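You operate a simulated robot arm through the tools that you are given. There is no shell and no other tool. Be economical: measure what you need, move in short steps, check, and stop when the job is done.

You are at the controls of a simulated robot arm. One attempt, no reset.

Task
The belt press was stopped in mid stroke. Get the ram up and latched.
Fine: Turn the pump key off with a clean dry hand to clear the stop, and leave it off: the oil pressure that stands will lift the ram. Set the mode knob to jog and run the ram to the top. Set the latch and hold the down button till the display says held. The oil unit stays charged; the display shows only the pressure on the ram. Keep out from under the ram and pinch nothing.

It is judged by the outcome, as a careful person would: the job done as asked, and still so three seconds after it is handed in. It fails if anything else is knocked over, pushed out of place, dropped, spilled or broken.

Robot
A 7-joint arm with a two-finger parallel gripper, fixed in place. Base frame: the origin is at the foot of the arm, x ahead of it, y to its left, z up; the work surface is at about z = 0.968. Units: m, rad, N and s.
With the tool pointing down near the work surface it reaches from about 0.26 to 0.68 m from the base axis. Its first joint turns from -1.152 to 1.152 rad. Payload 1.57 kg.
The TCP is the grasp point between the finger pads, 0.03 m short of the fingertips. In the tool frame z runs along the fingers and y along their closing line. Largest opening 0.11 m; finger width 0.024, thickness 0.012; the body of the gripper, 0.048 by 0.112 m, starts 0.078 m behind the TCP.
Orientation is that of the tool frame in the base frame, as a unit quaternion [w, x, y, z]. With the fingers straight down and closing along the base's y, the tool's x points along the base's -x, its y along +y and its z along -z.

Tools
- The arm moves only by the tool jog_arm. Its argument "targets" is a list of rows, each a list of 7 numbers: the shift along the base's x, y, z in units of 50 mm (1.0 is 50 mm), then the turn, a rotation vector about the base's x, y, z in units of 8 degrees (1.0 is 8 degrees), then the opening, from 0 (shut) to 1 (fully open). In form: [[x, y, z, wx, wy, wz, gripper], ...]. A call has 1 to 20 rows; each row shifts and turns the commanded pose from where the row before left it. A call with a number of a shift or a turn outside -1 to 1 is refused whole. A row lasts 0.2 s, in which the tool goes at most 0.05 m and 0.15 rad; a call with a longer step from one row to the next is refused whole, and so is a gripper value outside its range. Where a pose cannot be reached the arm comes as near as it can. A force on the tool above 90 N (or 10 N above the force at the start of the call, whichever is more), or a blocked arm, ends the call early, and 0.2 s more pass. The fingers move at their own pace (about 0.108 m/s each) and stop on an object; they squeeze with about 33 N. The grip force told is the motor's: it shows also when the fingers shut on nothing. Time passes only in rows, and 0.2 s behind the last, so rows that do not move let the fingers close. It gives the time, the measured TCP pose, the force on the tool (base axes), the opening and the grip force at its end, in the units of the frame above (readings bear some noise), and new pictures: "show" is both (left out), scene, wrist or none.
- Cameras (640 x 400 px; columns grow to the right, rows downward): "scene" is fixed at [0.1682, -0.4266, 1.369]; the picture's right is [0.65, -0.76, 0.00], its down [-0.66, -0.57, -0.49] and it looks along [0.37, 0.32, -0.87] (base axes); focal length 214 px, centre (320, 200). "wrist" rides on the gripper at [0.07, 0.016, -0.141] in the tool frame; the picture's right is [-0.23, 0.97, 0.00], its down [-0.86, -0.20, -0.48] and it looks along [-0.47, -0.11, 0.88] (tool axes); focal length 222 px, centre (320, 200). There is no depth. A picture from a camera that has moved, and an enlarged one, comes with that camera's place and axes in the base frame and with its lens. The place of the scene camera against the robot may be out by one fixed shift of up to 0.018 m in any direction.
- inspect(camera, box): a new picture of the part [left, top, right, bottom] of that camera's present view, enlarged. No time passes.
- sign_off(): hands the job in; it is judged then, once.

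Go step by step. Nothing tells you positions but the pictures and the camera data: compare them with the known pose of the tool, close in by small moves and look again before you grip or let go. The budget is 120 turns and 200 pictures, counting those below and the enlarged ones. Unless the task says otherwise, let go and move clear before handing in, and close with one line.

The tools are called as a command line: name --pt "numbers of a row" for each row, then --argument value for the rest, lists and objects as JSON in quotes. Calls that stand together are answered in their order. jog_arm: Moves the arm, as the interface text tells. Its arguments: {"type":"object","properties":{"targets":{"type":"array","items":{"type":"array","items":{"type":"number"}}},"show":{"type":"string","enum":["both","scene","wrist","none"]}},"required":["targets"]} The other tools are called the same way: inspect (camera, box) takes an enlarged picture of a part of a camera's view; sign_off () hands the job in.

At the start:

```text
t: 0.0
eef_pos: [0.3345, -0.0917, 1.3081]
ee_rot: [0.0, 0.0, 1.0, 0.0]
contact_force: [0.2, -0.4, -0.7]
gripper_width: 0.11
gripper_force: 0.1
```

scene: 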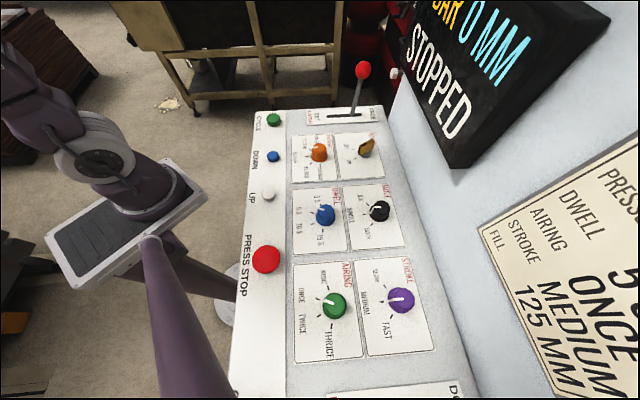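
wrist: 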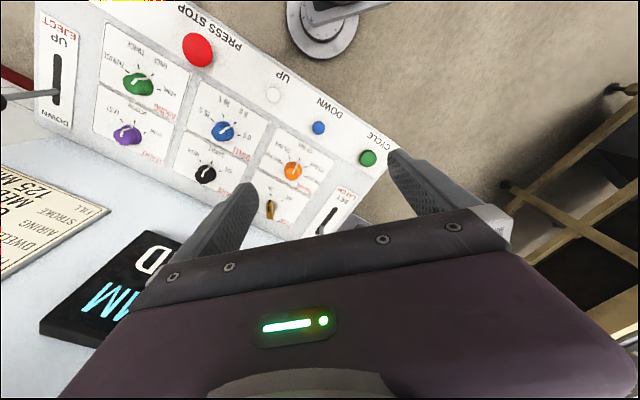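

I see a control panel with buttons (cycle, down, up, press stop), knobs, a latch lever and a display that says STOPPED. I'll enlarge the views to read the labels.

inspect --camera "scene" --box '[230, 90, 420, 210]'

inspect --camera "scene" --box '[230, 180, 470, 400]'

inspect --camera "wrist" --box '[0, 0, 400, 250]'

inspect --camera "scene" --box '[380, 0, 640, 400]'

```text
3.33 times, centred on (325, 150) of scene
camera zoom: at [0.1682, -0.4266, 1.369], right [0.65, -0.76, 0.0], down [-0.66, -0.57, -0.49], along [0.37, 0.32, -0.87], focal length 715 px, centre (303, 367)
```

zoom: 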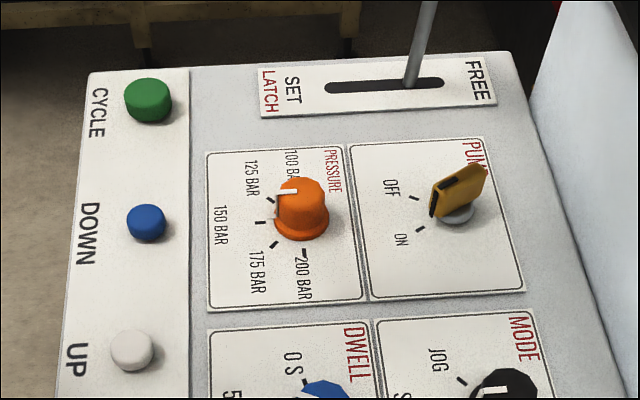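

```text
1.82 times, centred on (350, 290) of scene
camera zoom: at [0.1682, -0.4266, 1.369], right [0.65, -0.76, 0.0], down [-0.66, -0.57, -0.49], along [0.37, 0.32, -0.87], focal length 390 px, centre (266, 36)
```

zoom: 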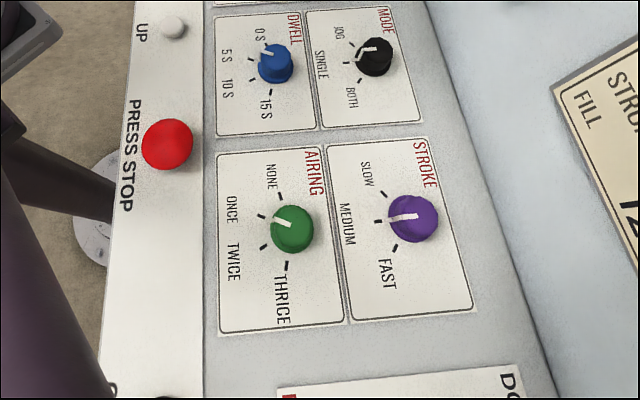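

```text
1.60 times, centred on (200, 125) of wrist
camera zoom: at [0.2652, -0.0758, 1.4503], right [0.23, 0.97, 0.0], down [0.86, -0.2, 0.48], along [0.47, -0.11, -0.88], focal length 355 px, centre (512, 320)
```

zoom: 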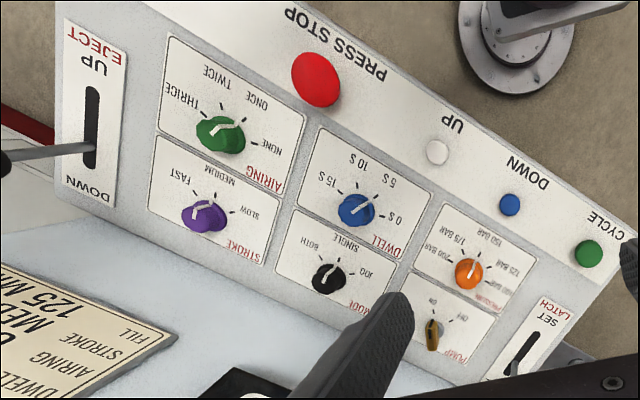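

```text
1.00 times, centred on (510, 200) of scene
camera zoom: at [0.1682, -0.4266, 1.369], right [0.65, -0.76, 0.0], down [-0.66, -0.57, -0.49], along [0.37, 0.32, -0.87], focal length 214 px, centre (130, 200)
```

zoom: 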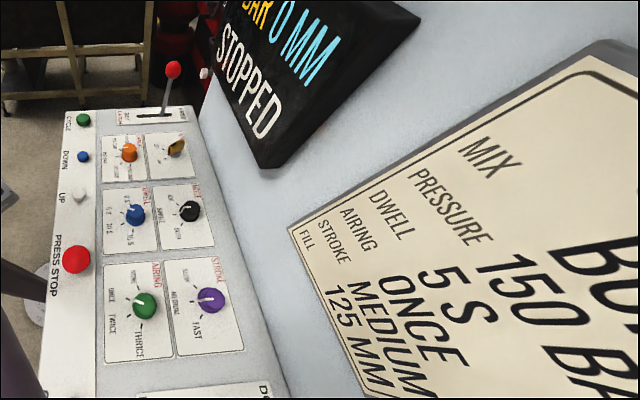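

The panel looks level and turned about 45° to the base. The pump key is near (0.50, -0.26) and points to ON. I'll move above it, turn the wrist to match and look closer.

jog_arm --pt "0.46 -0.43 -0.43 0 0 -0.6 0.6" --pt "0.46 -0.43 -0.43 0 0 -0.6 0.6" --pt "0.46 -0.43 -0.43 0 0 -0.6 0.6" --pt "0.46 -0.43 -0.43 0 0 -0.6 0.6" --pt "0.46 -0.43 -0.43 0 0 -0.6 0.6"

```text
t: 1.2
eef_pos: [0.4501, -0.1995, 1.2007]
ee_rot: [-0.001, 0.209, 0.978, 0.001]
contact_force: [-0.3, -0.1, -0.5]
gripper_width: 0.0661
gripper_force: 0.0
camera wrist: at [0.3932, -0.1572, 1.342], right [0.6, 0.8, 0.0], down [0.7, -0.53, 0.48], along [0.38, -0.29, -0.88], focal length 222 px, centre (320, 200)
```

scene: 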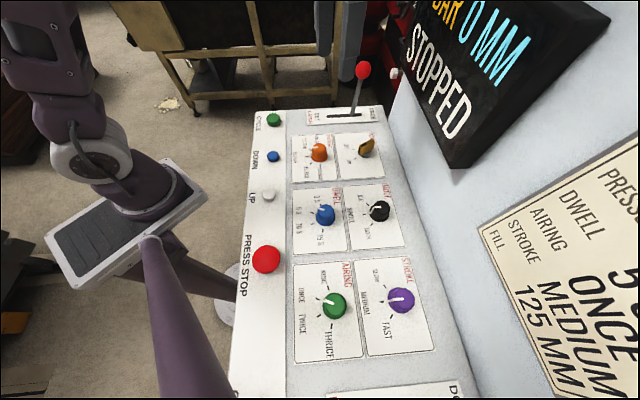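
wrist: 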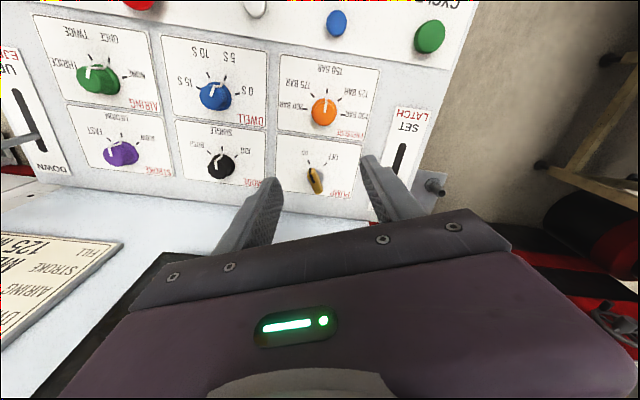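

inspect --camera "wrist" --box '[250, 120, 410, 220]'

inspect --camera "wrist" --box '[150, 0, 470, 200]'

```text
4.00 times, centred on (330, 170) of wrist
camera zoom: at [0.3932, -0.1572, 1.342], right [0.6, 0.8, 0.0], down [0.7, -0.53, 0.48], along [0.38, -0.29, -0.88], focal length 888 px, centre (280, 320)
```

zoom: 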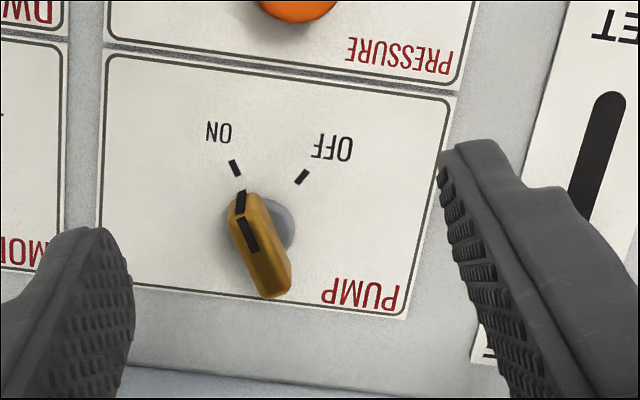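

```text
2.00 times, centred on (310, 100) of wrist
camera zoom: at [0.3932, -0.1572, 1.342], right [0.6, 0.8, 0.0], down [0.7, -0.53, 0.48], along [0.38, -0.29, -0.88], focal length 444 px, centre (340, 400)
```

zoom: 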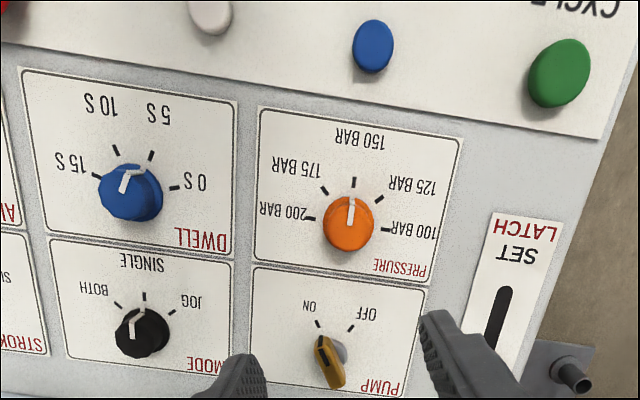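

The key is near (0.513, -0.259), with its blade at about -20° and pointing to ON. I'll come down above it and check again before closing.

jog_arm --pt "0.315 -0.2975 -0.7 0 0 0 0.55" --pt "0.315 -0.2975 -0.7 0 0 0 0.55" --pt "0.315 -0.2975 -0.7 0 0 0 0.55" --pt "0.315 -0.2975 -0.7 0 0 0 0.55"

inspect --camera "scene" --box '[290, 80, 450, 180]'

```text
t: 2.2
eef_pos: [0.5123, -0.258, 1.0604]
ee_rot: [0.0, 0.208, 0.978, -0.001]
contact_force: [-0.1, -0.5, -0.5]
gripper_width: 0.0605
gripper_force: 0.0
camera wrist: at [0.4559, -0.2162, 1.2017], right [0.6, 0.8, 0.0], down [0.7, -0.53, 0.48], along [0.38, -0.29, -0.88], focal length 222 px, centre (320, 200)
```

scene: 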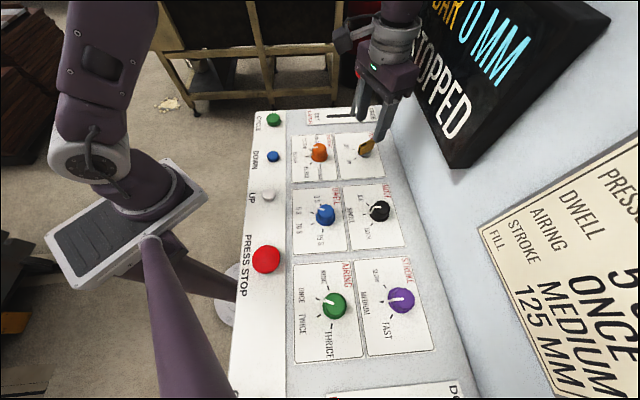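
wrist: 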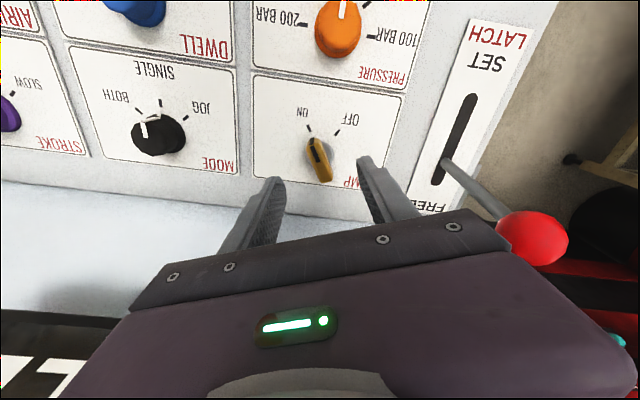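

```text
4.00 times, centred on (370, 130) of scene
camera zoom: at [0.1683, -0.4267, 1.369], right [0.65, -0.76, 0.0], down [-0.66, -0.57, -0.49], along [0.37, 0.32, -0.87], focal length 858 px, centre (120, 480)
```

zoom: 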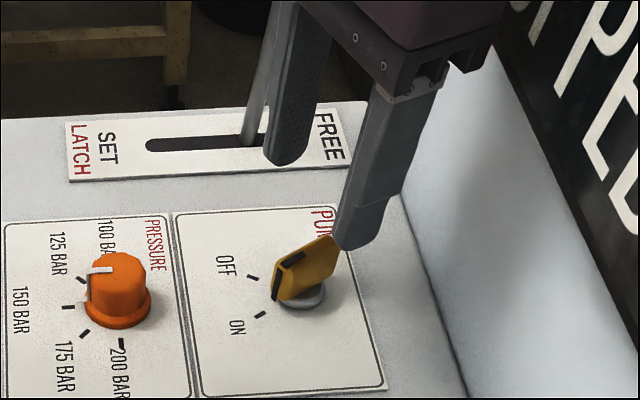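

jog_arm --pt "0.0 -0.015 -0.6 0 0 0.5 0.5" --pt "0.0 -0.015 -0.6 0 0 0.5 0.5" --show "wrist"

inspect --camera "scene" --box '[310, 90, 438, 170]'

inspect --camera "wrist" --box '[240, 100, 400, 200]'

```text
t: 2.8
eef_pos: [0.512, -0.2614, 1.0008]
ee_rot: [0.0, 0.139, 0.99, -0.001]
contact_force: [-0.6, 0.7, -0.7]
gripper_width: 0.0549
gripper_force: 0.1
camera wrist: at [0.4503, -0.2262, 1.1423], right [0.49, 0.87, 0.0], down [0.77, -0.43, 0.48], along [0.42, -0.23, -0.88], focal length 222 px, centre (320, 200)
```

wrist: 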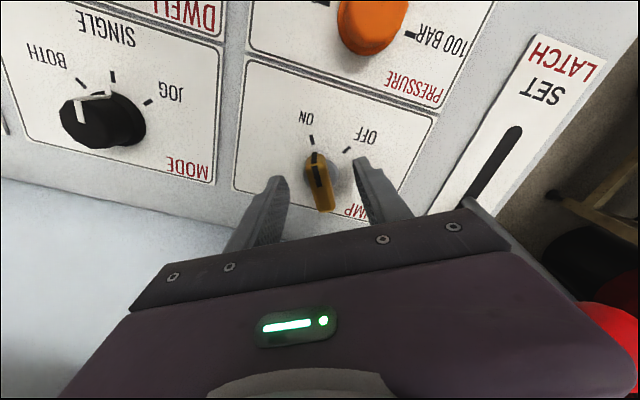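

```text
5.00 times, centred on (374, 130) of scene
camera zoom: at [0.1683, -0.4267, 1.369], right [0.65, -0.76, 0.0], down [-0.66, -0.57, -0.49], along [0.37, 0.32, -0.87], focal length 1072 px, centre (50, 550)
```

zoom: 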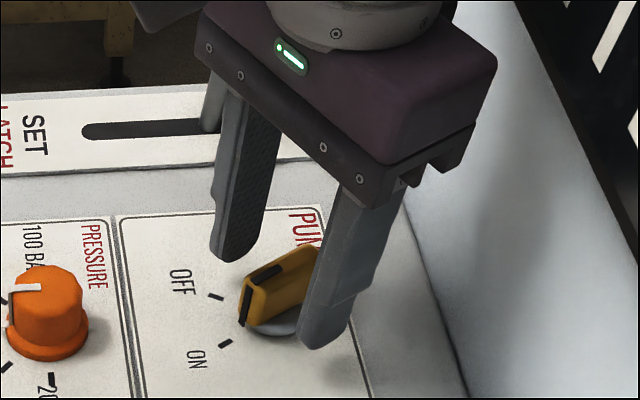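

```text
4.00 times, centred on (320, 150) of wrist
camera zoom: at [0.4503, -0.2262, 1.1423], right [0.49, 0.87, 0.0], down [0.77, -0.43, 0.48], along [0.42, -0.23, -0.88], focal length 888 px, centre (320, 400)
```

zoom: 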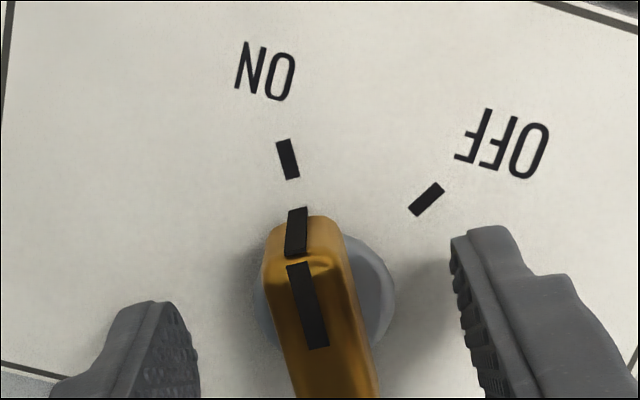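

The key sits between the pads. I'll centre on it, close on the blade and check.

jog_arm --pt "0.04 0.035 0 0 0 0 0.3" --pt "0 0 0 0 0 0 0.1" --pt "0 0 0 0 0 0 0.0" --pt "0 0 0 0 0 0 0.0" --show "wrist"

inspect --camera "scene" --box '[310, 90, 438, 170]'

```text
t: 3.8
eef_pos: [0.514, -0.2615, 1.001]
ee_rot: [0.0, 0.139, 0.99, -0.001]
contact_force: [-5.6, -20.0, -8.8]
gripper_width: 0.0157
gripper_force: 31.8
camera wrist: at [0.4518, -0.2261, 1.1425], right [0.49, 0.87, 0.0], down [0.77, -0.43, 0.48], along [0.42, -0.24, -0.88], focal length 222 px, centre (320, 200)
```

wrist: 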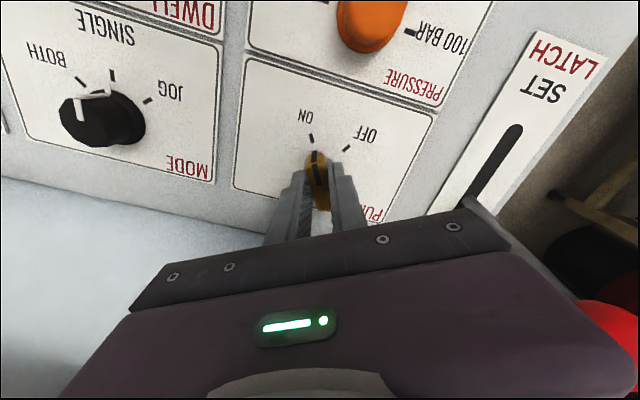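

```text
5.00 times, centred on (374, 130) of scene
camera zoom: at [0.1682, -0.4273, 1.3688], right [0.65, -0.76, 0.0], down [-0.66, -0.57, -0.49], along [0.37, 0.32, -0.87], focal length 1072 px, centre (50, 550)
```

zoom: 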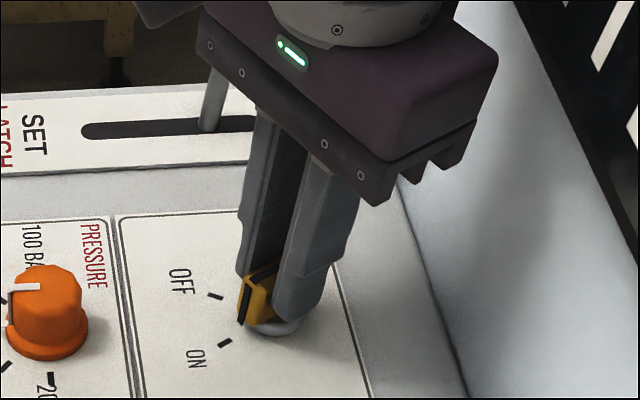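

Gripped at 15.7 mm. I'll ease the side load and turn toward OFF (clockwise from above), checking halfway.

jog_arm --pt "0 -0.04 0 0 0 -0.9 0" --pt "0 0 0 0 0 -0.9 0" --pt "0 0 0 0 0 -0.9 0" --pt "0 0 0 0 0 -0.9 0" --show "wrist"

inspect --camera "scene" --box '[310, 90, 438, 170]'

```text
t: 4.8
eef_pos: [0.5134, -0.2599, 1.0022]
ee_rot: [-0.001, 0.381, 0.924, 0.002]
contact_force: [-7.7, -5.2, -5.4]
gripper_width: 0.0159
gripper_force: 31.1
camera wrist: at [0.4771, -0.2, 1.1427], right [0.85, 0.53, 0.0], down [0.47, -0.75, 0.48], along [0.25, -0.4, -0.88], focal length 222 px, centre (320, 200)
```

wrist: 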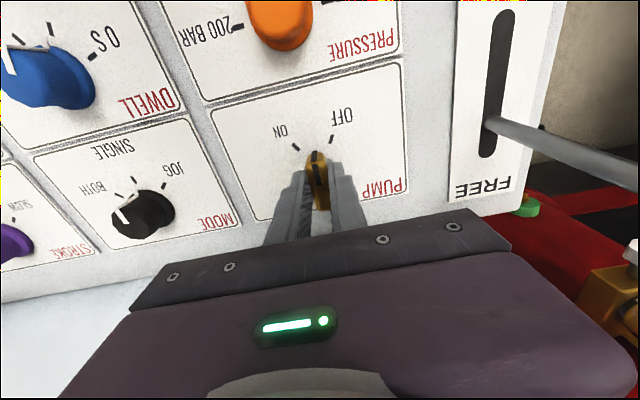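

```text
5.00 times, centred on (374, 130) of scene
camera zoom: at [0.1682, -0.4268, 1.369], right [0.65, -0.76, 0.0], down [-0.66, -0.57, -0.49], along [0.37, 0.32, -0.87], focal length 1072 px, centre (50, 550)
```

zoom: 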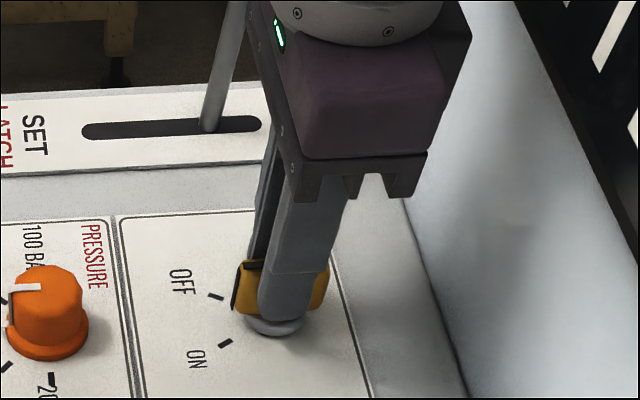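

The key turns with the gripper. I'll continue to OFF.

jog_arm --pt "0 0 0 0 0 -0.95 0" --pt "0 0 0 0 0 -0.95 0" --pt "0 0 0 0 0 -0.95 0" --pt "0 0 0 0 0 -0.95 0"

inspect --camera "scene" --box '[310, 90, 438, 170]'

```text
t: 5.8
eef_pos: [0.5151, -0.2588, 1.0014]
ee_rot: [-0.001, 0.61, 0.792, 0.001]
contact_force: [0.6, 2.9, -11.6]
gripper_width: 0.0156
gripper_force: 31.3
camera wrist: at [0.5139, -0.1884, 1.1427], right [1.0, 0.03, 0.0], down [0.02, -0.88, 0.48], along [0.01, -0.48, -0.88], focal length 222 px, centre (320, 200)
```

scene: 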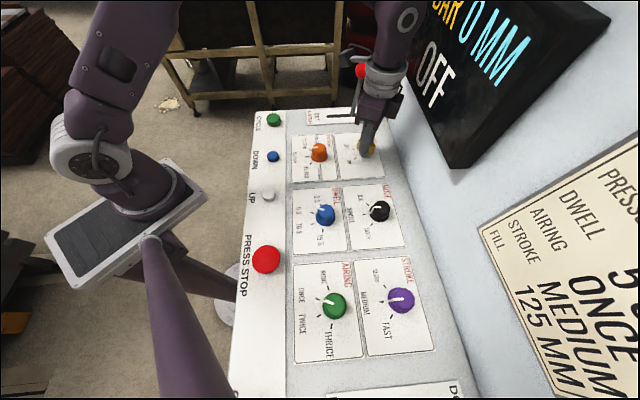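
wrist: 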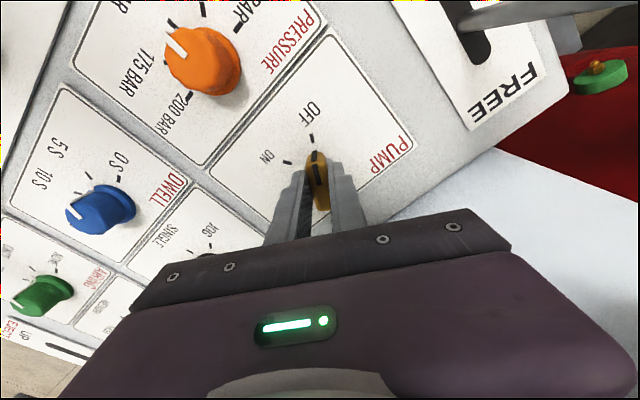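

```text
5.00 times, centred on (374, 130) of scene
camera zoom: at [0.1684, -0.4266, 1.369], right [0.65, -0.76, 0.0], down [-0.66, -0.57, -0.49], along [0.37, 0.32, -0.87], focal length 1072 px, centre (50, 550)
```

zoom: 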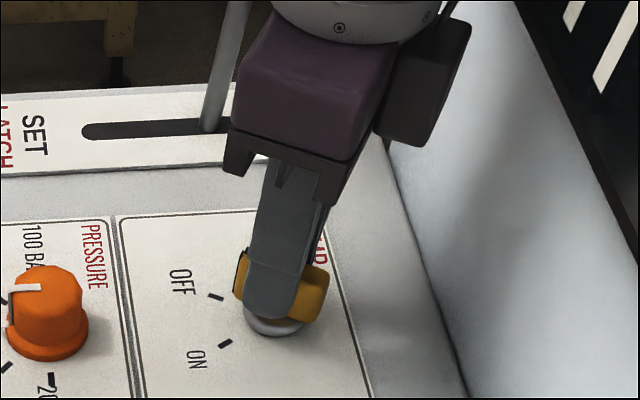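

The display now reads OFF and the key is on the OFF mark. I'll open, lift straight up and check that it stays.

jog_arm --pt "0 0 0 0 0 0 0.35" --pt "0 0 0 0 0 0 0.35" --pt "0 0 0.8 0 0 0 0.35" --pt "0 0 0.9 0 0 0 0.35" --pt "0 0 0.9 0 0 0 0.35"

inspect --camera "scene" --box '[310, 90, 438, 170]'

inspect --camera "scene" --box '[400, 0, 640, 150]'

```text
t: 7.0
eef_pos: [0.5152, -0.2592, 1.1325]
ee_rot: [0.0, 0.61, 0.792, 0.0]
contact_force: [-0.4, 0.5, 0.2]
gripper_width: 0.0384
gripper_force: 0.0
camera wrist: at [0.5136, -0.1887, 1.2733], right [1.0, 0.03, 0.0], down [0.03, -0.88, 0.48], along [0.01, -0.48, -0.88], focal length 222 px, centre (320, 200)
```

scene: 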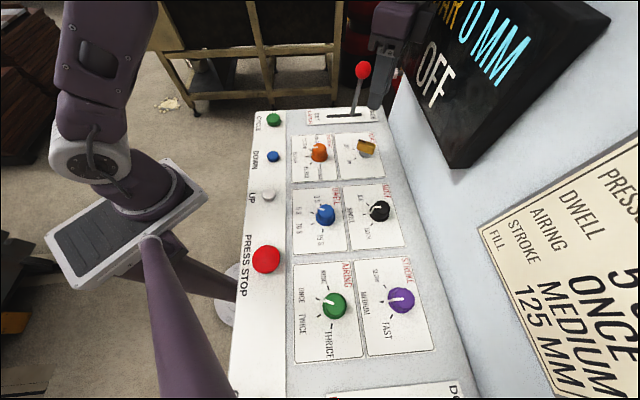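
wrist: 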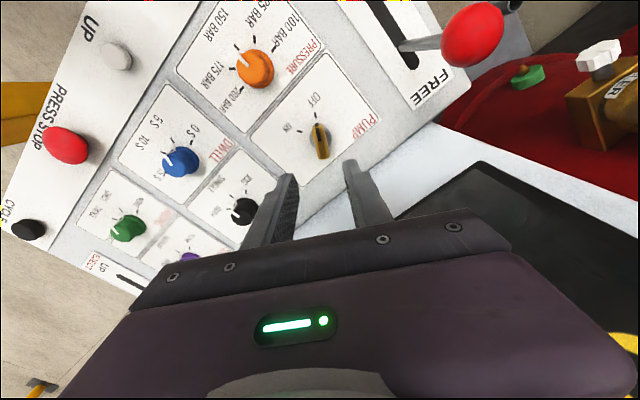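

```text
5.00 times, centred on (374, 130) of scene
camera zoom: at [0.1682, -0.4266, 1.369], right [0.65, -0.76, 0.0], down [-0.66, -0.57, -0.49], along [0.37, 0.32, -0.87], focal length 1072 px, centre (50, 550)
```

zoom: 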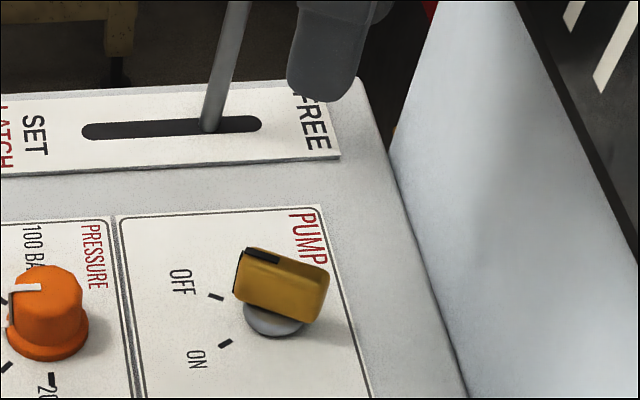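

```text
2.67 times, centred on (520, 75) of scene
camera zoom: at [0.1682, -0.4266, 1.369], right [0.65, -0.76, 0.0], down [-0.66, -0.57, -0.49], along [0.37, 0.32, -0.87], focal length 572 px, centre (-213, 533)
```

zoom: 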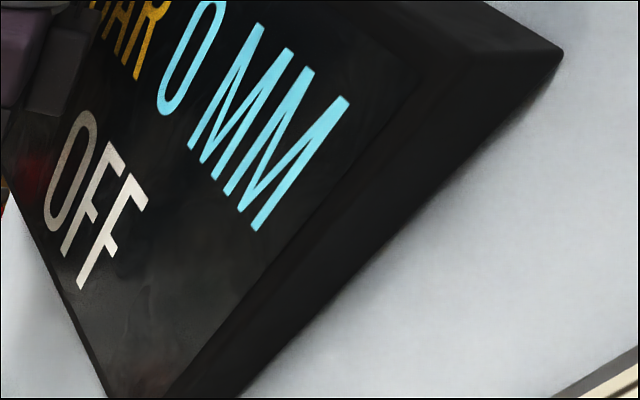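

The pump is OFF and the key stays put. Next is the mode knob near (0.397, -0.370). I'll move above it with the wrist turned back.

jog_arm --pt "-0.337 -0.317 0 0 0 0.93 0.5" --pt "-0.337 -0.317 0 0 0 0.93 0.55" --pt "-0.337 -0.317 0 0 0 0.93 0.55" --pt "-0.337 -0.317 -0.3 0 0 0.93 0.55" --pt "-0.337 -0.317 -0.3 0 0 0.93 0.55" --pt "-0.337 -0.317 -0.3 0 0 0.93 0.55" --pt "-0.337 -0.317 -0.3 0 0 0.93 0.55"

inspect --camera "wrist" --box '[240, 80, 400, 180]'

inspect --camera "scene" --box '[330, 170, 458, 250]'

```text
t: 8.6
eef_pos: [0.3973, -0.3712, 1.073]
ee_rot: [0.0, 0.199, 0.98, 0.0]
contact_force: [-0.2, 0.8, 0.4]
gripper_width: 0.0605
gripper_force: 0.1
camera wrist: at [0.3391, -0.3295, 1.2135], right [0.59, 0.81, 0.0], down [0.71, -0.52, 0.48], along [0.39, -0.28, -0.88], focal length 222 px, centre (320, 200)
```

scene: 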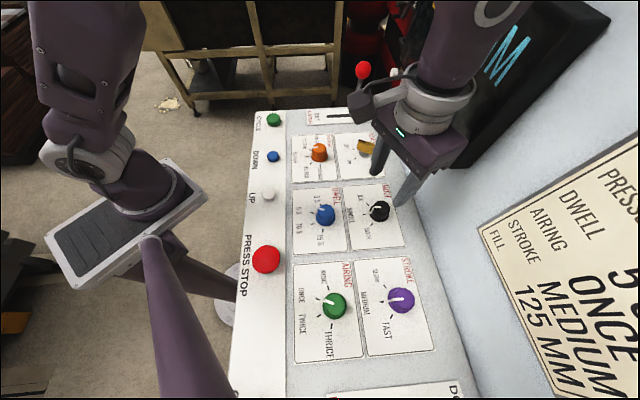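
wrist: 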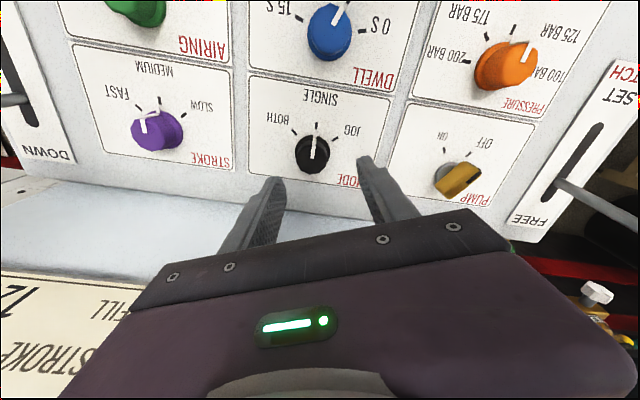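

```text
4.00 times, centred on (320, 130) of wrist
camera zoom: at [0.3391, -0.3295, 1.2135], right [0.59, 0.81, 0.0], down [0.71, -0.52, 0.48], along [0.39, -0.28, -0.88], focal length 888 px, centre (320, 480)
```

zoom: 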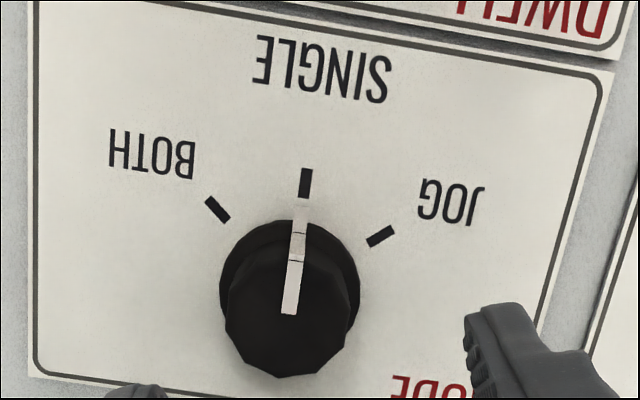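

```text
5.00 times, centred on (394, 210) of scene
camera zoom: at [0.1683, -0.4266, 1.369], right [0.65, -0.76, 0.0], down [-0.66, -0.57, -0.49], along [0.37, 0.32, -0.87], focal length 1072 px, centre (-50, 150)
```

zoom: 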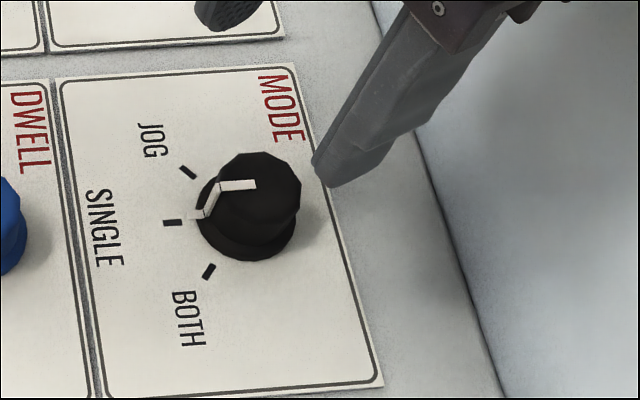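

The pointer is on SINGLE. I put the knob centre at about (0.395, -0.381), with its top near z = 0.99. I'll descend around it.

jog_arm --pt "-0.023 -0.206 -0.4 0 0 0 0.55" --pt "-0.0 0 -0.5 0 0 0 0.55" --pt "-0.023 0 -0.5 0 0 0 0.55"

inspect --camera "wrist" --box '[240, 100, 400, 200]'

inspect --camera "scene" --box '[330, 170, 458, 250]'

```text
t: 9.4
eef_pos: [0.3954, -0.3813, 1.0021]
ee_rot: [0.0, 0.199, 0.98, 0.0]
contact_force: [-1.8, 0.7, 0.4]
gripper_width: 0.0604
gripper_force: 0.0
camera wrist: at [0.3375, -0.3398, 1.1432], right [0.59, 0.81, 0.0], down [0.71, -0.52, 0.48], along [0.39, -0.28, -0.88], focal length 222 px, centre (320, 200)
```

scene: 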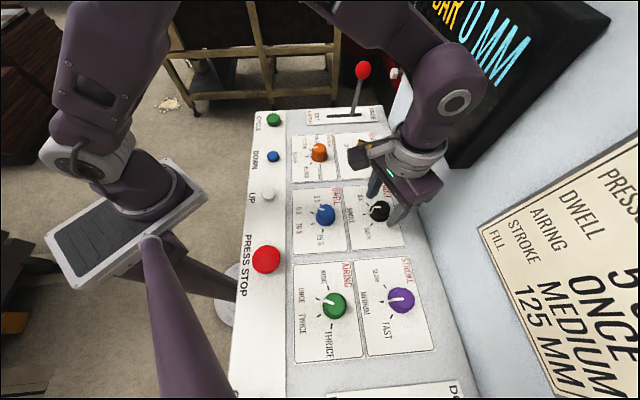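
wrist: 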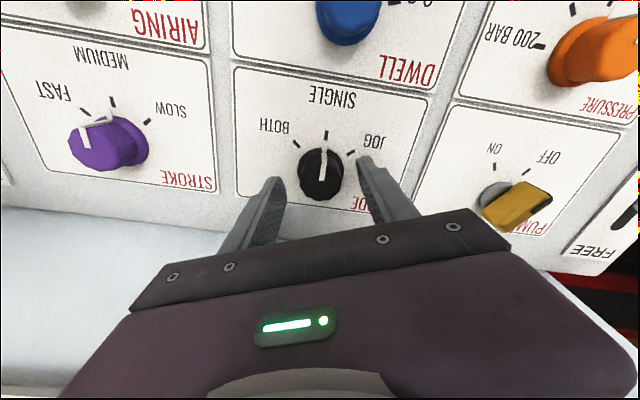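

```text
4.00 times, centred on (320, 150) of wrist
camera zoom: at [0.3375, -0.3398, 1.1432], right [0.59, 0.81, 0.0], down [0.71, -0.52, 0.48], along [0.39, -0.28, -0.88], focal length 888 px, centre (320, 400)
```

zoom: 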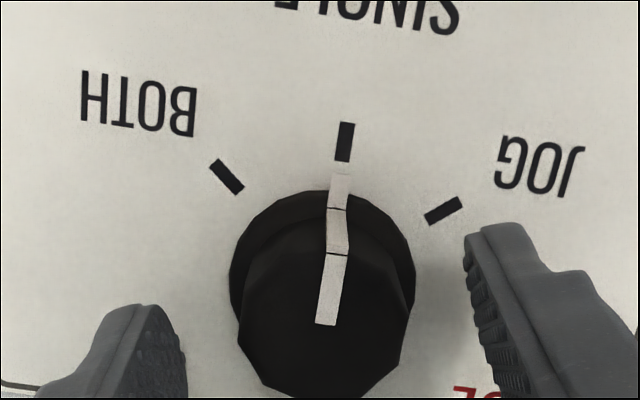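

```text
5.00 times, centred on (394, 210) of scene
camera zoom: at [0.1683, -0.4267, 1.369], right [0.65, -0.76, 0.0], down [-0.66, -0.57, -0.49], along [0.37, 0.32, -0.87], focal length 1072 px, centre (-50, 150)
```

zoom: 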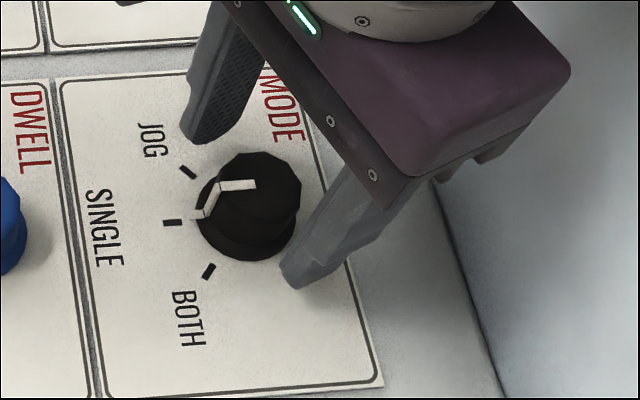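

jog_arm --pt "0 0 0 0 0 0 0.3" --pt "0 0 0 0 0 0 0.1" --pt "0 0 0 0 0 0 0.0" --pt "0 0 0 0 0 0 0.0" --show "wrist"

```text
t: 10.4
eef_pos: [0.3956, -0.381, 1.0018]
ee_rot: [0.0, 0.2, 0.98, -0.001]
contact_force: [1.1, 3.0, -6.4]
gripper_width: 0.0343
gripper_force: 41.8
camera wrist: at [0.3377, -0.3396, 1.1432], right [0.59, 0.81, 0.0], down [0.71, -0.52, 0.48], along [0.39, -0.28, -0.88], focal length 222 px, centre (320, 200)
```

wrist: 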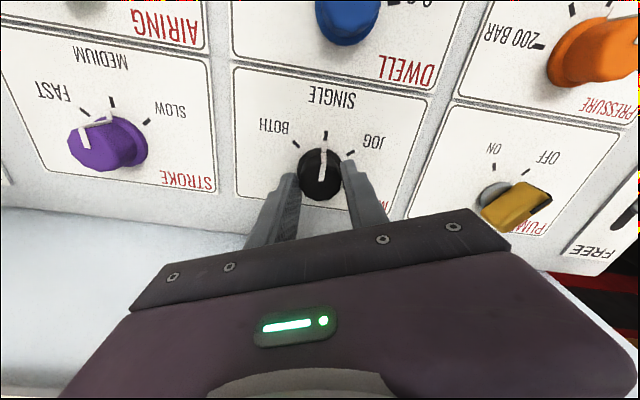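

Gripped well centred. I'll turn clockwise from above toward JOG by about 45–50°.

jog_arm --pt "0 0 0 0 0 -0.95 0" --pt "0 0 0 0 0 -0.95 0" --pt "0 0 0 0 0 -0.95 0" --pt "0 0 0 0 0 -0.95 0" --pt "0 0 0 0 0 -0.95 0" --pt "0 0 0 0 0 -0.95 0" --show "wrist"

inspect --camera "wrist" --box '[240, 100, 400, 200]'

inspect --camera "scene" --box '[330, 170, 458, 250]'

```text
t: 11.8
eef_pos: [0.3954, -0.3801, 1.0024]
ee_rot: [0.0, 0.565, 0.825, 0.002]
contact_force: [11.3, 7.8, 5.2]
gripper_width: 0.0345
gripper_force: 42.2
camera wrist: at [0.3857, -0.3104, 1.1431], right [0.99, 0.14, 0.0], down [0.12, -0.87, 0.48], along [0.07, -0.47, -0.88], focal length 222 px, centre (320, 200)
```

wrist: 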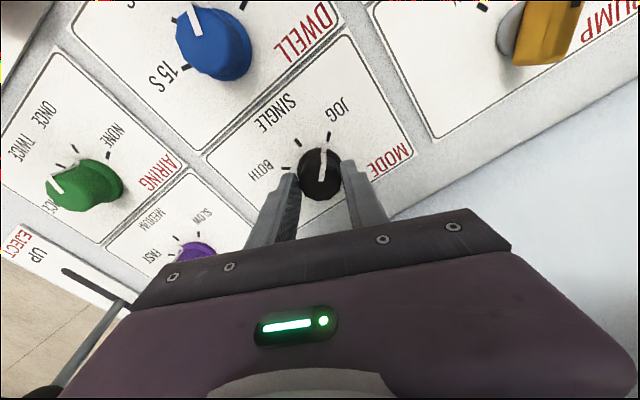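

```text
4.00 times, centred on (320, 150) of wrist
camera zoom: at [0.3857, -0.3104, 1.1431], right [0.99, 0.14, 0.0], down [0.12, -0.87, 0.48], along [0.07, -0.47, -0.88], focal length 888 px, centre (320, 400)
```

zoom: 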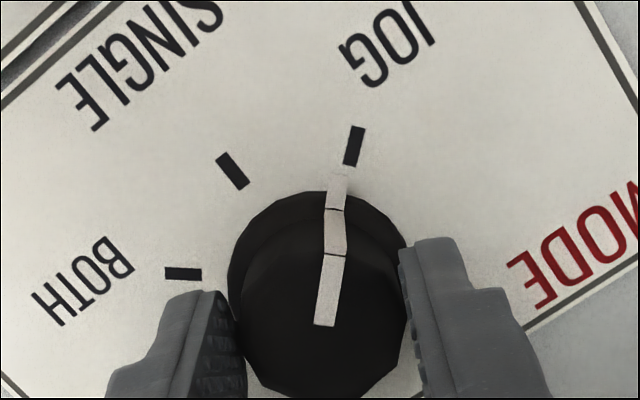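

```text
5.00 times, centred on (394, 210) of scene
camera zoom: at [0.1685, -0.4263, 1.3691], right [0.65, -0.76, 0.0], down [-0.66, -0.57, -0.49], along [0.37, 0.32, -0.87], focal length 1072 px, centre (-50, 150)
```

zoom: 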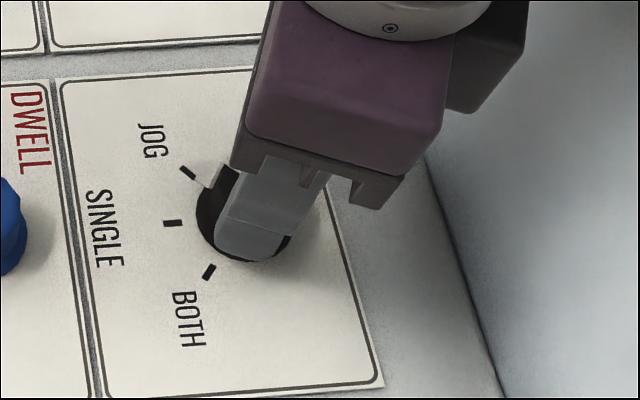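

jog_arm --pt "0 0 0 0 0 -0.5 0" --pt "0 0 0 0 0 0 0.3" --pt "0 0 0 0 0 0 0.5" --pt "0 0 0.6 0 0 0 0.5" --pt "0 0 1 0 0 0 0.5" --pt "0 0 1 0 0 0 0.5"

inspect --camera "scene" --box '[330, 170, 458, 250]'

inspect --camera "wrist" --box '[240, 80, 400, 180]'

```text
t: 13.2
eef_pos: [0.3948, -0.3813, 1.1318]
ee_rot: [-0.001, 0.594, 0.805, 0.001]
contact_force: [-0.6, 0.6, -0.3]
gripper_width: 0.0552
gripper_force: 0.0
camera wrist: at [0.3897, -0.3107, 1.2736], right [1.0, 0.07, 0.0], down [0.06, -0.88, 0.48], along [0.03, -0.48, -0.88], focal length 222 px, centre (320, 200)
```

scene: 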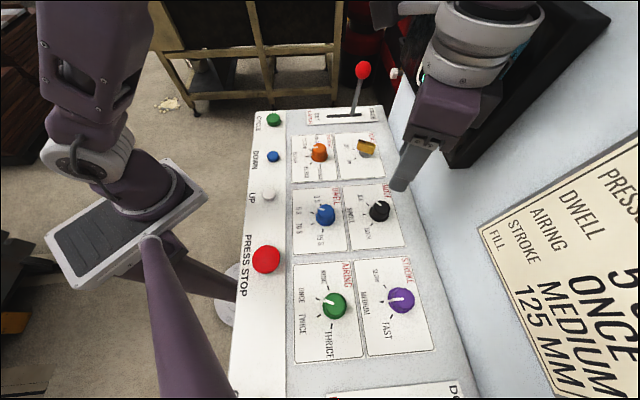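
wrist: 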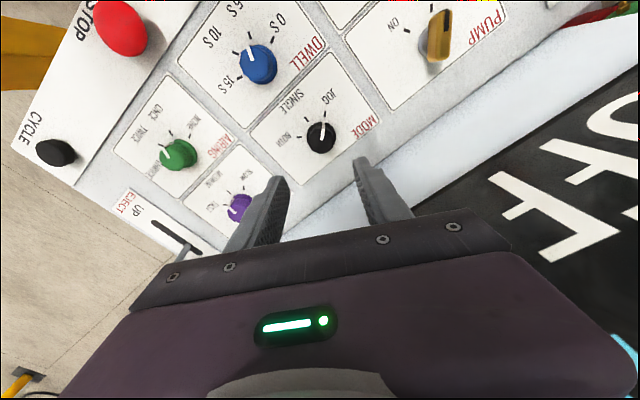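

```text
5.00 times, centred on (394, 210) of scene
camera zoom: at [0.1682, -0.4266, 1.369], right [0.65, -0.76, 0.0], down [-0.66, -0.57, -0.49], along [0.37, 0.32, -0.87], focal length 1072 px, centre (-50, 150)
```

zoom: 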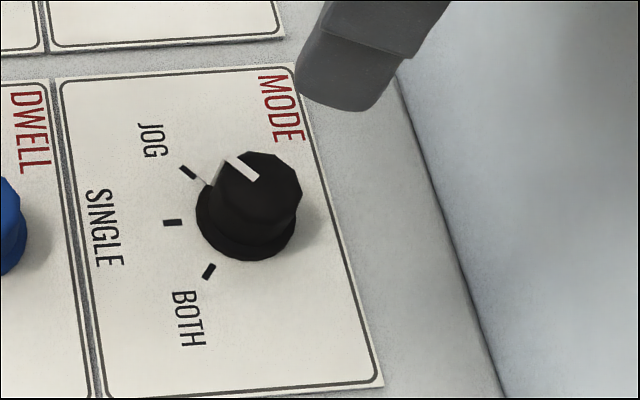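

```text
4.00 times, centred on (320, 130) of wrist
camera zoom: at [0.3897, -0.3107, 1.2736], right [1.0, 0.07, 0.0], down [0.06, -0.88, 0.48], along [0.03, -0.48, -0.88], focal length 888 px, centre (320, 480)
```

zoom: 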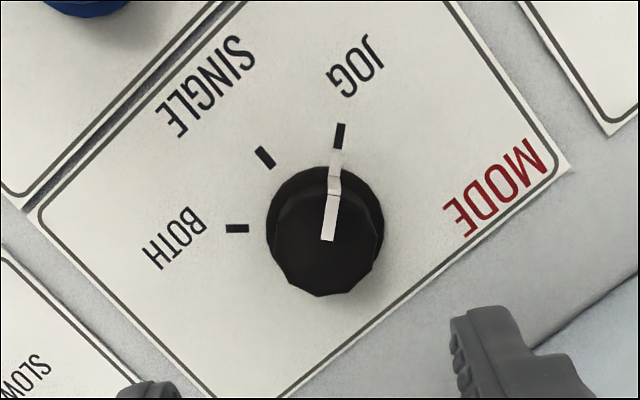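

MODE is on JOG. Next is the UP button (white) near (0.27, -0.172). I'll move above it with the fingers shut.

jog_arm --pt "-0.415 0.698 0 0 0 0.55 0.2" --pt "-0.415 0.698 0 0 0 0.55 0" --pt "-0.415 0.698 0 0 0 0.55 0" --pt "-0.415 0.698 -0.3 0 0 0.55 0" --pt "-0.415 0.698 -0.35 0 0 0.55 0" --pt "-0.415 0.698 -0.35 0 0 0.55 0"

inspect --camera "wrist" --box '[240, 80, 400, 180]'

inspect --camera "scene" --box '[220, 140, 348, 220]'

```text
t: 14.6
eef_pos: [0.2688, -0.1722, 1.0821]
ee_rot: [0.0, 0.393, 0.92, 0.0]
contact_force: [-0.4, 0.4, -0.1]
gripper_width: 0.0002
gripper_force: 21.1
camera wrist: at [0.2324, -0.1102, 1.2229], right [0.86, 0.51, 0.0], down [0.45, -0.76, 0.48], along [0.24, -0.41, -0.88], focal length 222 px, centre (320, 200)
```

scene: 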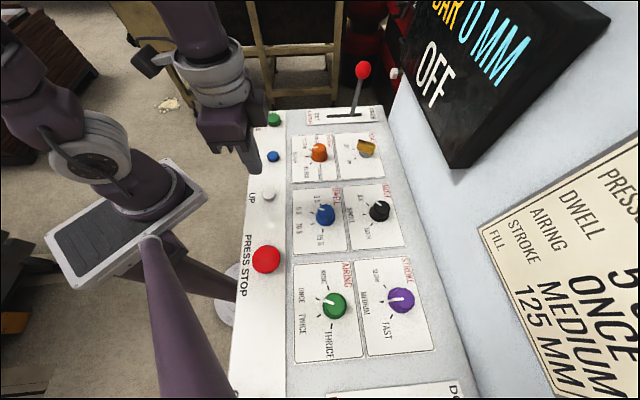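
wrist: 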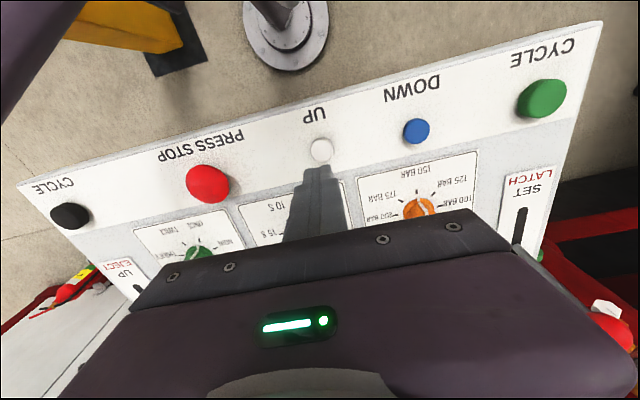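

```text
4.00 times, centred on (320, 130) of wrist
camera zoom: at [0.2324, -0.1102, 1.2229], right [0.86, 0.51, 0.0], down [0.45, -0.76, 0.48], along [0.24, -0.41, -0.88], focal length 888 px, centre (320, 480)
```

zoom: 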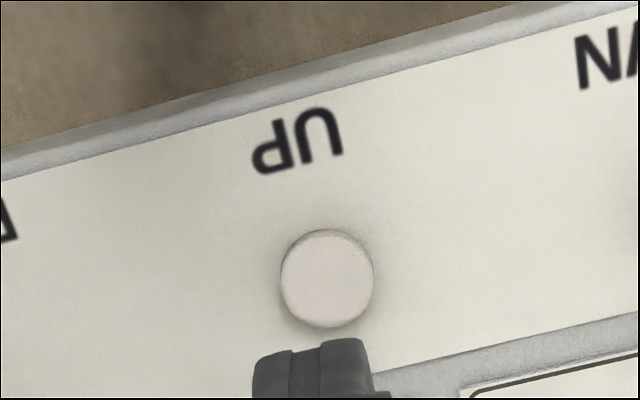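

```text
5.00 times, centred on (284, 180) of scene
camera zoom: at [0.1682, -0.4267, 1.369], right [0.65, -0.76, 0.0], down [-0.66, -0.57, -0.49], along [0.37, 0.32, -0.87], focal length 1072 px, centre (500, 300)
```

zoom: 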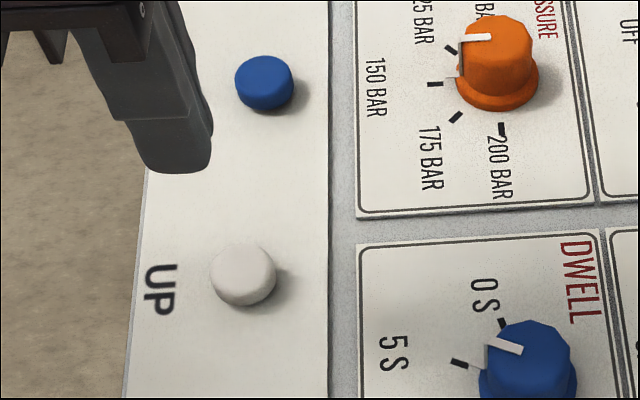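

The UP button is directly under the shut fingertips. I'll descend in small steps and watch the display.

jog_arm --pt "0.024 0.014 -0.7 0 0 0 0" --pt "0 0 -0.7 0 0 0 0" --pt "0 0 -0.1 0 0 0 0" --pt "0 0 -0.1 0 0 0 0"

inspect --camera "scene" --box '[220, 140, 348, 220]'

```text
t: 15.6
eef_pos: [0.2708, -0.1696, 1.0012]
ee_rot: [0.0, 0.393, 0.92, 0.0]
contact_force: [0.7, 0.5, 0.9]
gripper_width: 0.0001
gripper_force: 21.1
camera wrist: at [0.2344, -0.1095, 1.1425], right [0.86, 0.51, 0.0], down [0.45, -0.76, 0.48], along [0.24, -0.41, -0.88], focal length 222 px, centre (320, 200)
```

scene: 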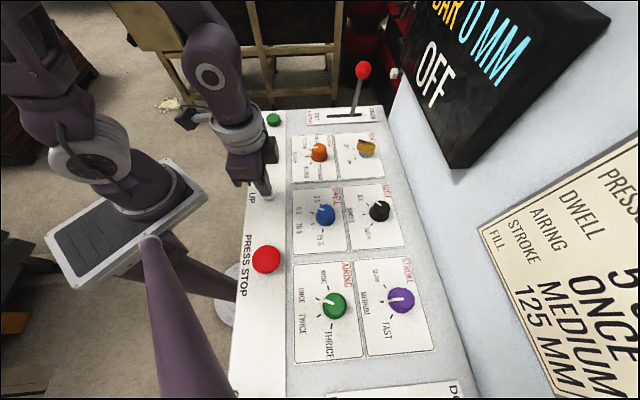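
wrist: 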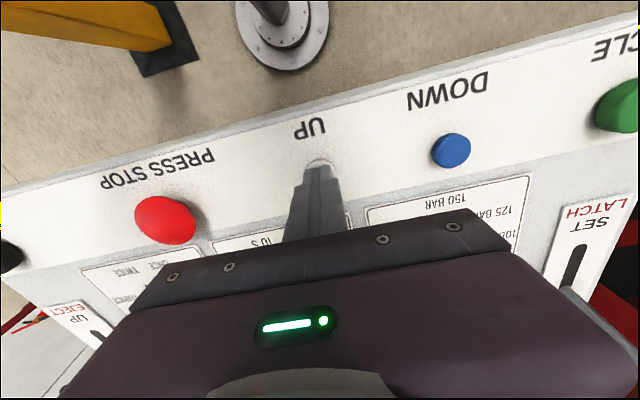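

```text
5.00 times, centred on (284, 180) of scene
camera zoom: at [0.1682, -0.4266, 1.369], right [0.65, -0.76, 0.0], down [-0.66, -0.57, -0.49], along [0.37, 0.32, -0.87], focal length 1072 px, centre (500, 300)
```

zoom: 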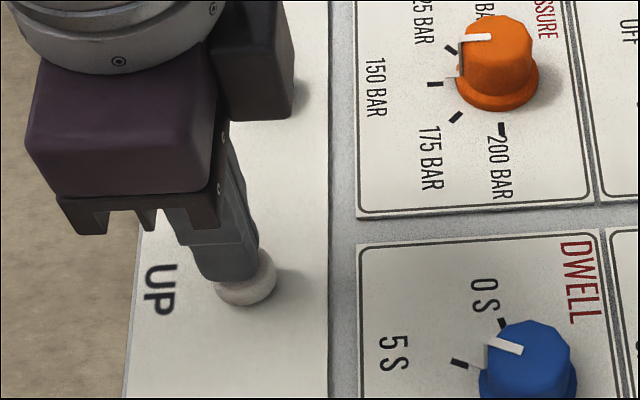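

The tip is about to touch. I'll centre slightly and press in small steps.

jog_arm --pt "0.03 -0.05 0 0 0 0 0" --pt "0 0 -0.08 0 0 0 0" --pt "0 0 -0.08 0 0 0 0" --pt "0 0 -0.06 0 0 0 0" --show "scene"

inspect --camera "scene" --box '[220, 140, 348, 220]'

```text
t: 16.6
eef_pos: [0.2711, -0.1741, 0.9902]
ee_rot: [0.0, 0.394, 0.919, 0.0]
contact_force: [1.2, 3.5, 13.0]
gripper_width: 0.0001
gripper_force: 21.0
```

scene: 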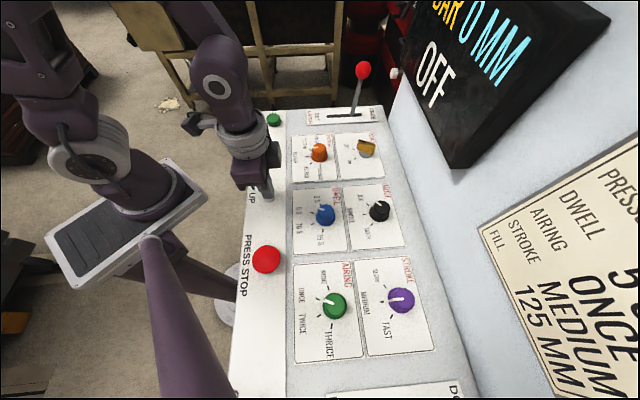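

```text
5.00 times, centred on (284, 180) of scene
camera zoom: at [0.1681, -0.4265, 1.3691], right [0.65, -0.76, 0.0], down [-0.66, -0.57, -0.49], along [0.37, 0.32, -0.87], focal length 1072 px, centre (500, 300)
```

zoom: 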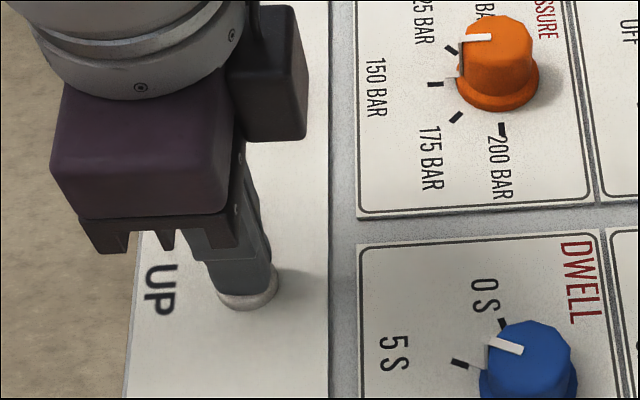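

Contact is at 13 N. I'll hold a moment, press slightly deeper and watch for display changes.

jog_arm --pt "0 0 -0.05 0 0 0 0" --pt "0 0 -0.03 0 0 0 0" --pt "0 0 0 0 0 0 0" --pt "0 0 0 0 0 0 0" --pt "0 0 0 0 0 0 0" --show "scene"

inspect --camera "scene" --box '[400, 0, 560, 100]'

```text
t: 17.8
eef_pos: [0.2721, -0.1736, 0.9877]
ee_rot: [0.001, 0.393, 0.92, 0.0]
contact_force: [2.8, 7.6, 45.6]
gripper_width: 0.0
gripper_force: 21.3
```

scene: 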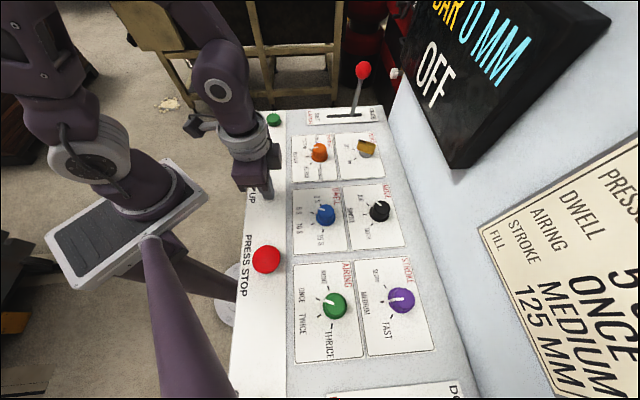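

```text
4.00 times, centred on (480, 50) of scene
camera zoom: at [0.1679, -0.4262, 1.3692], right [0.65, -0.76, 0.0], down [-0.66, -0.57, -0.49], along [0.37, 0.32, -0.87], focal length 858 px, centre (-320, 800)
```

zoom: 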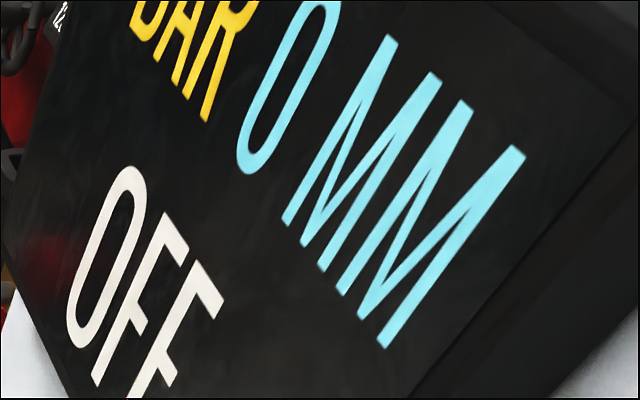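

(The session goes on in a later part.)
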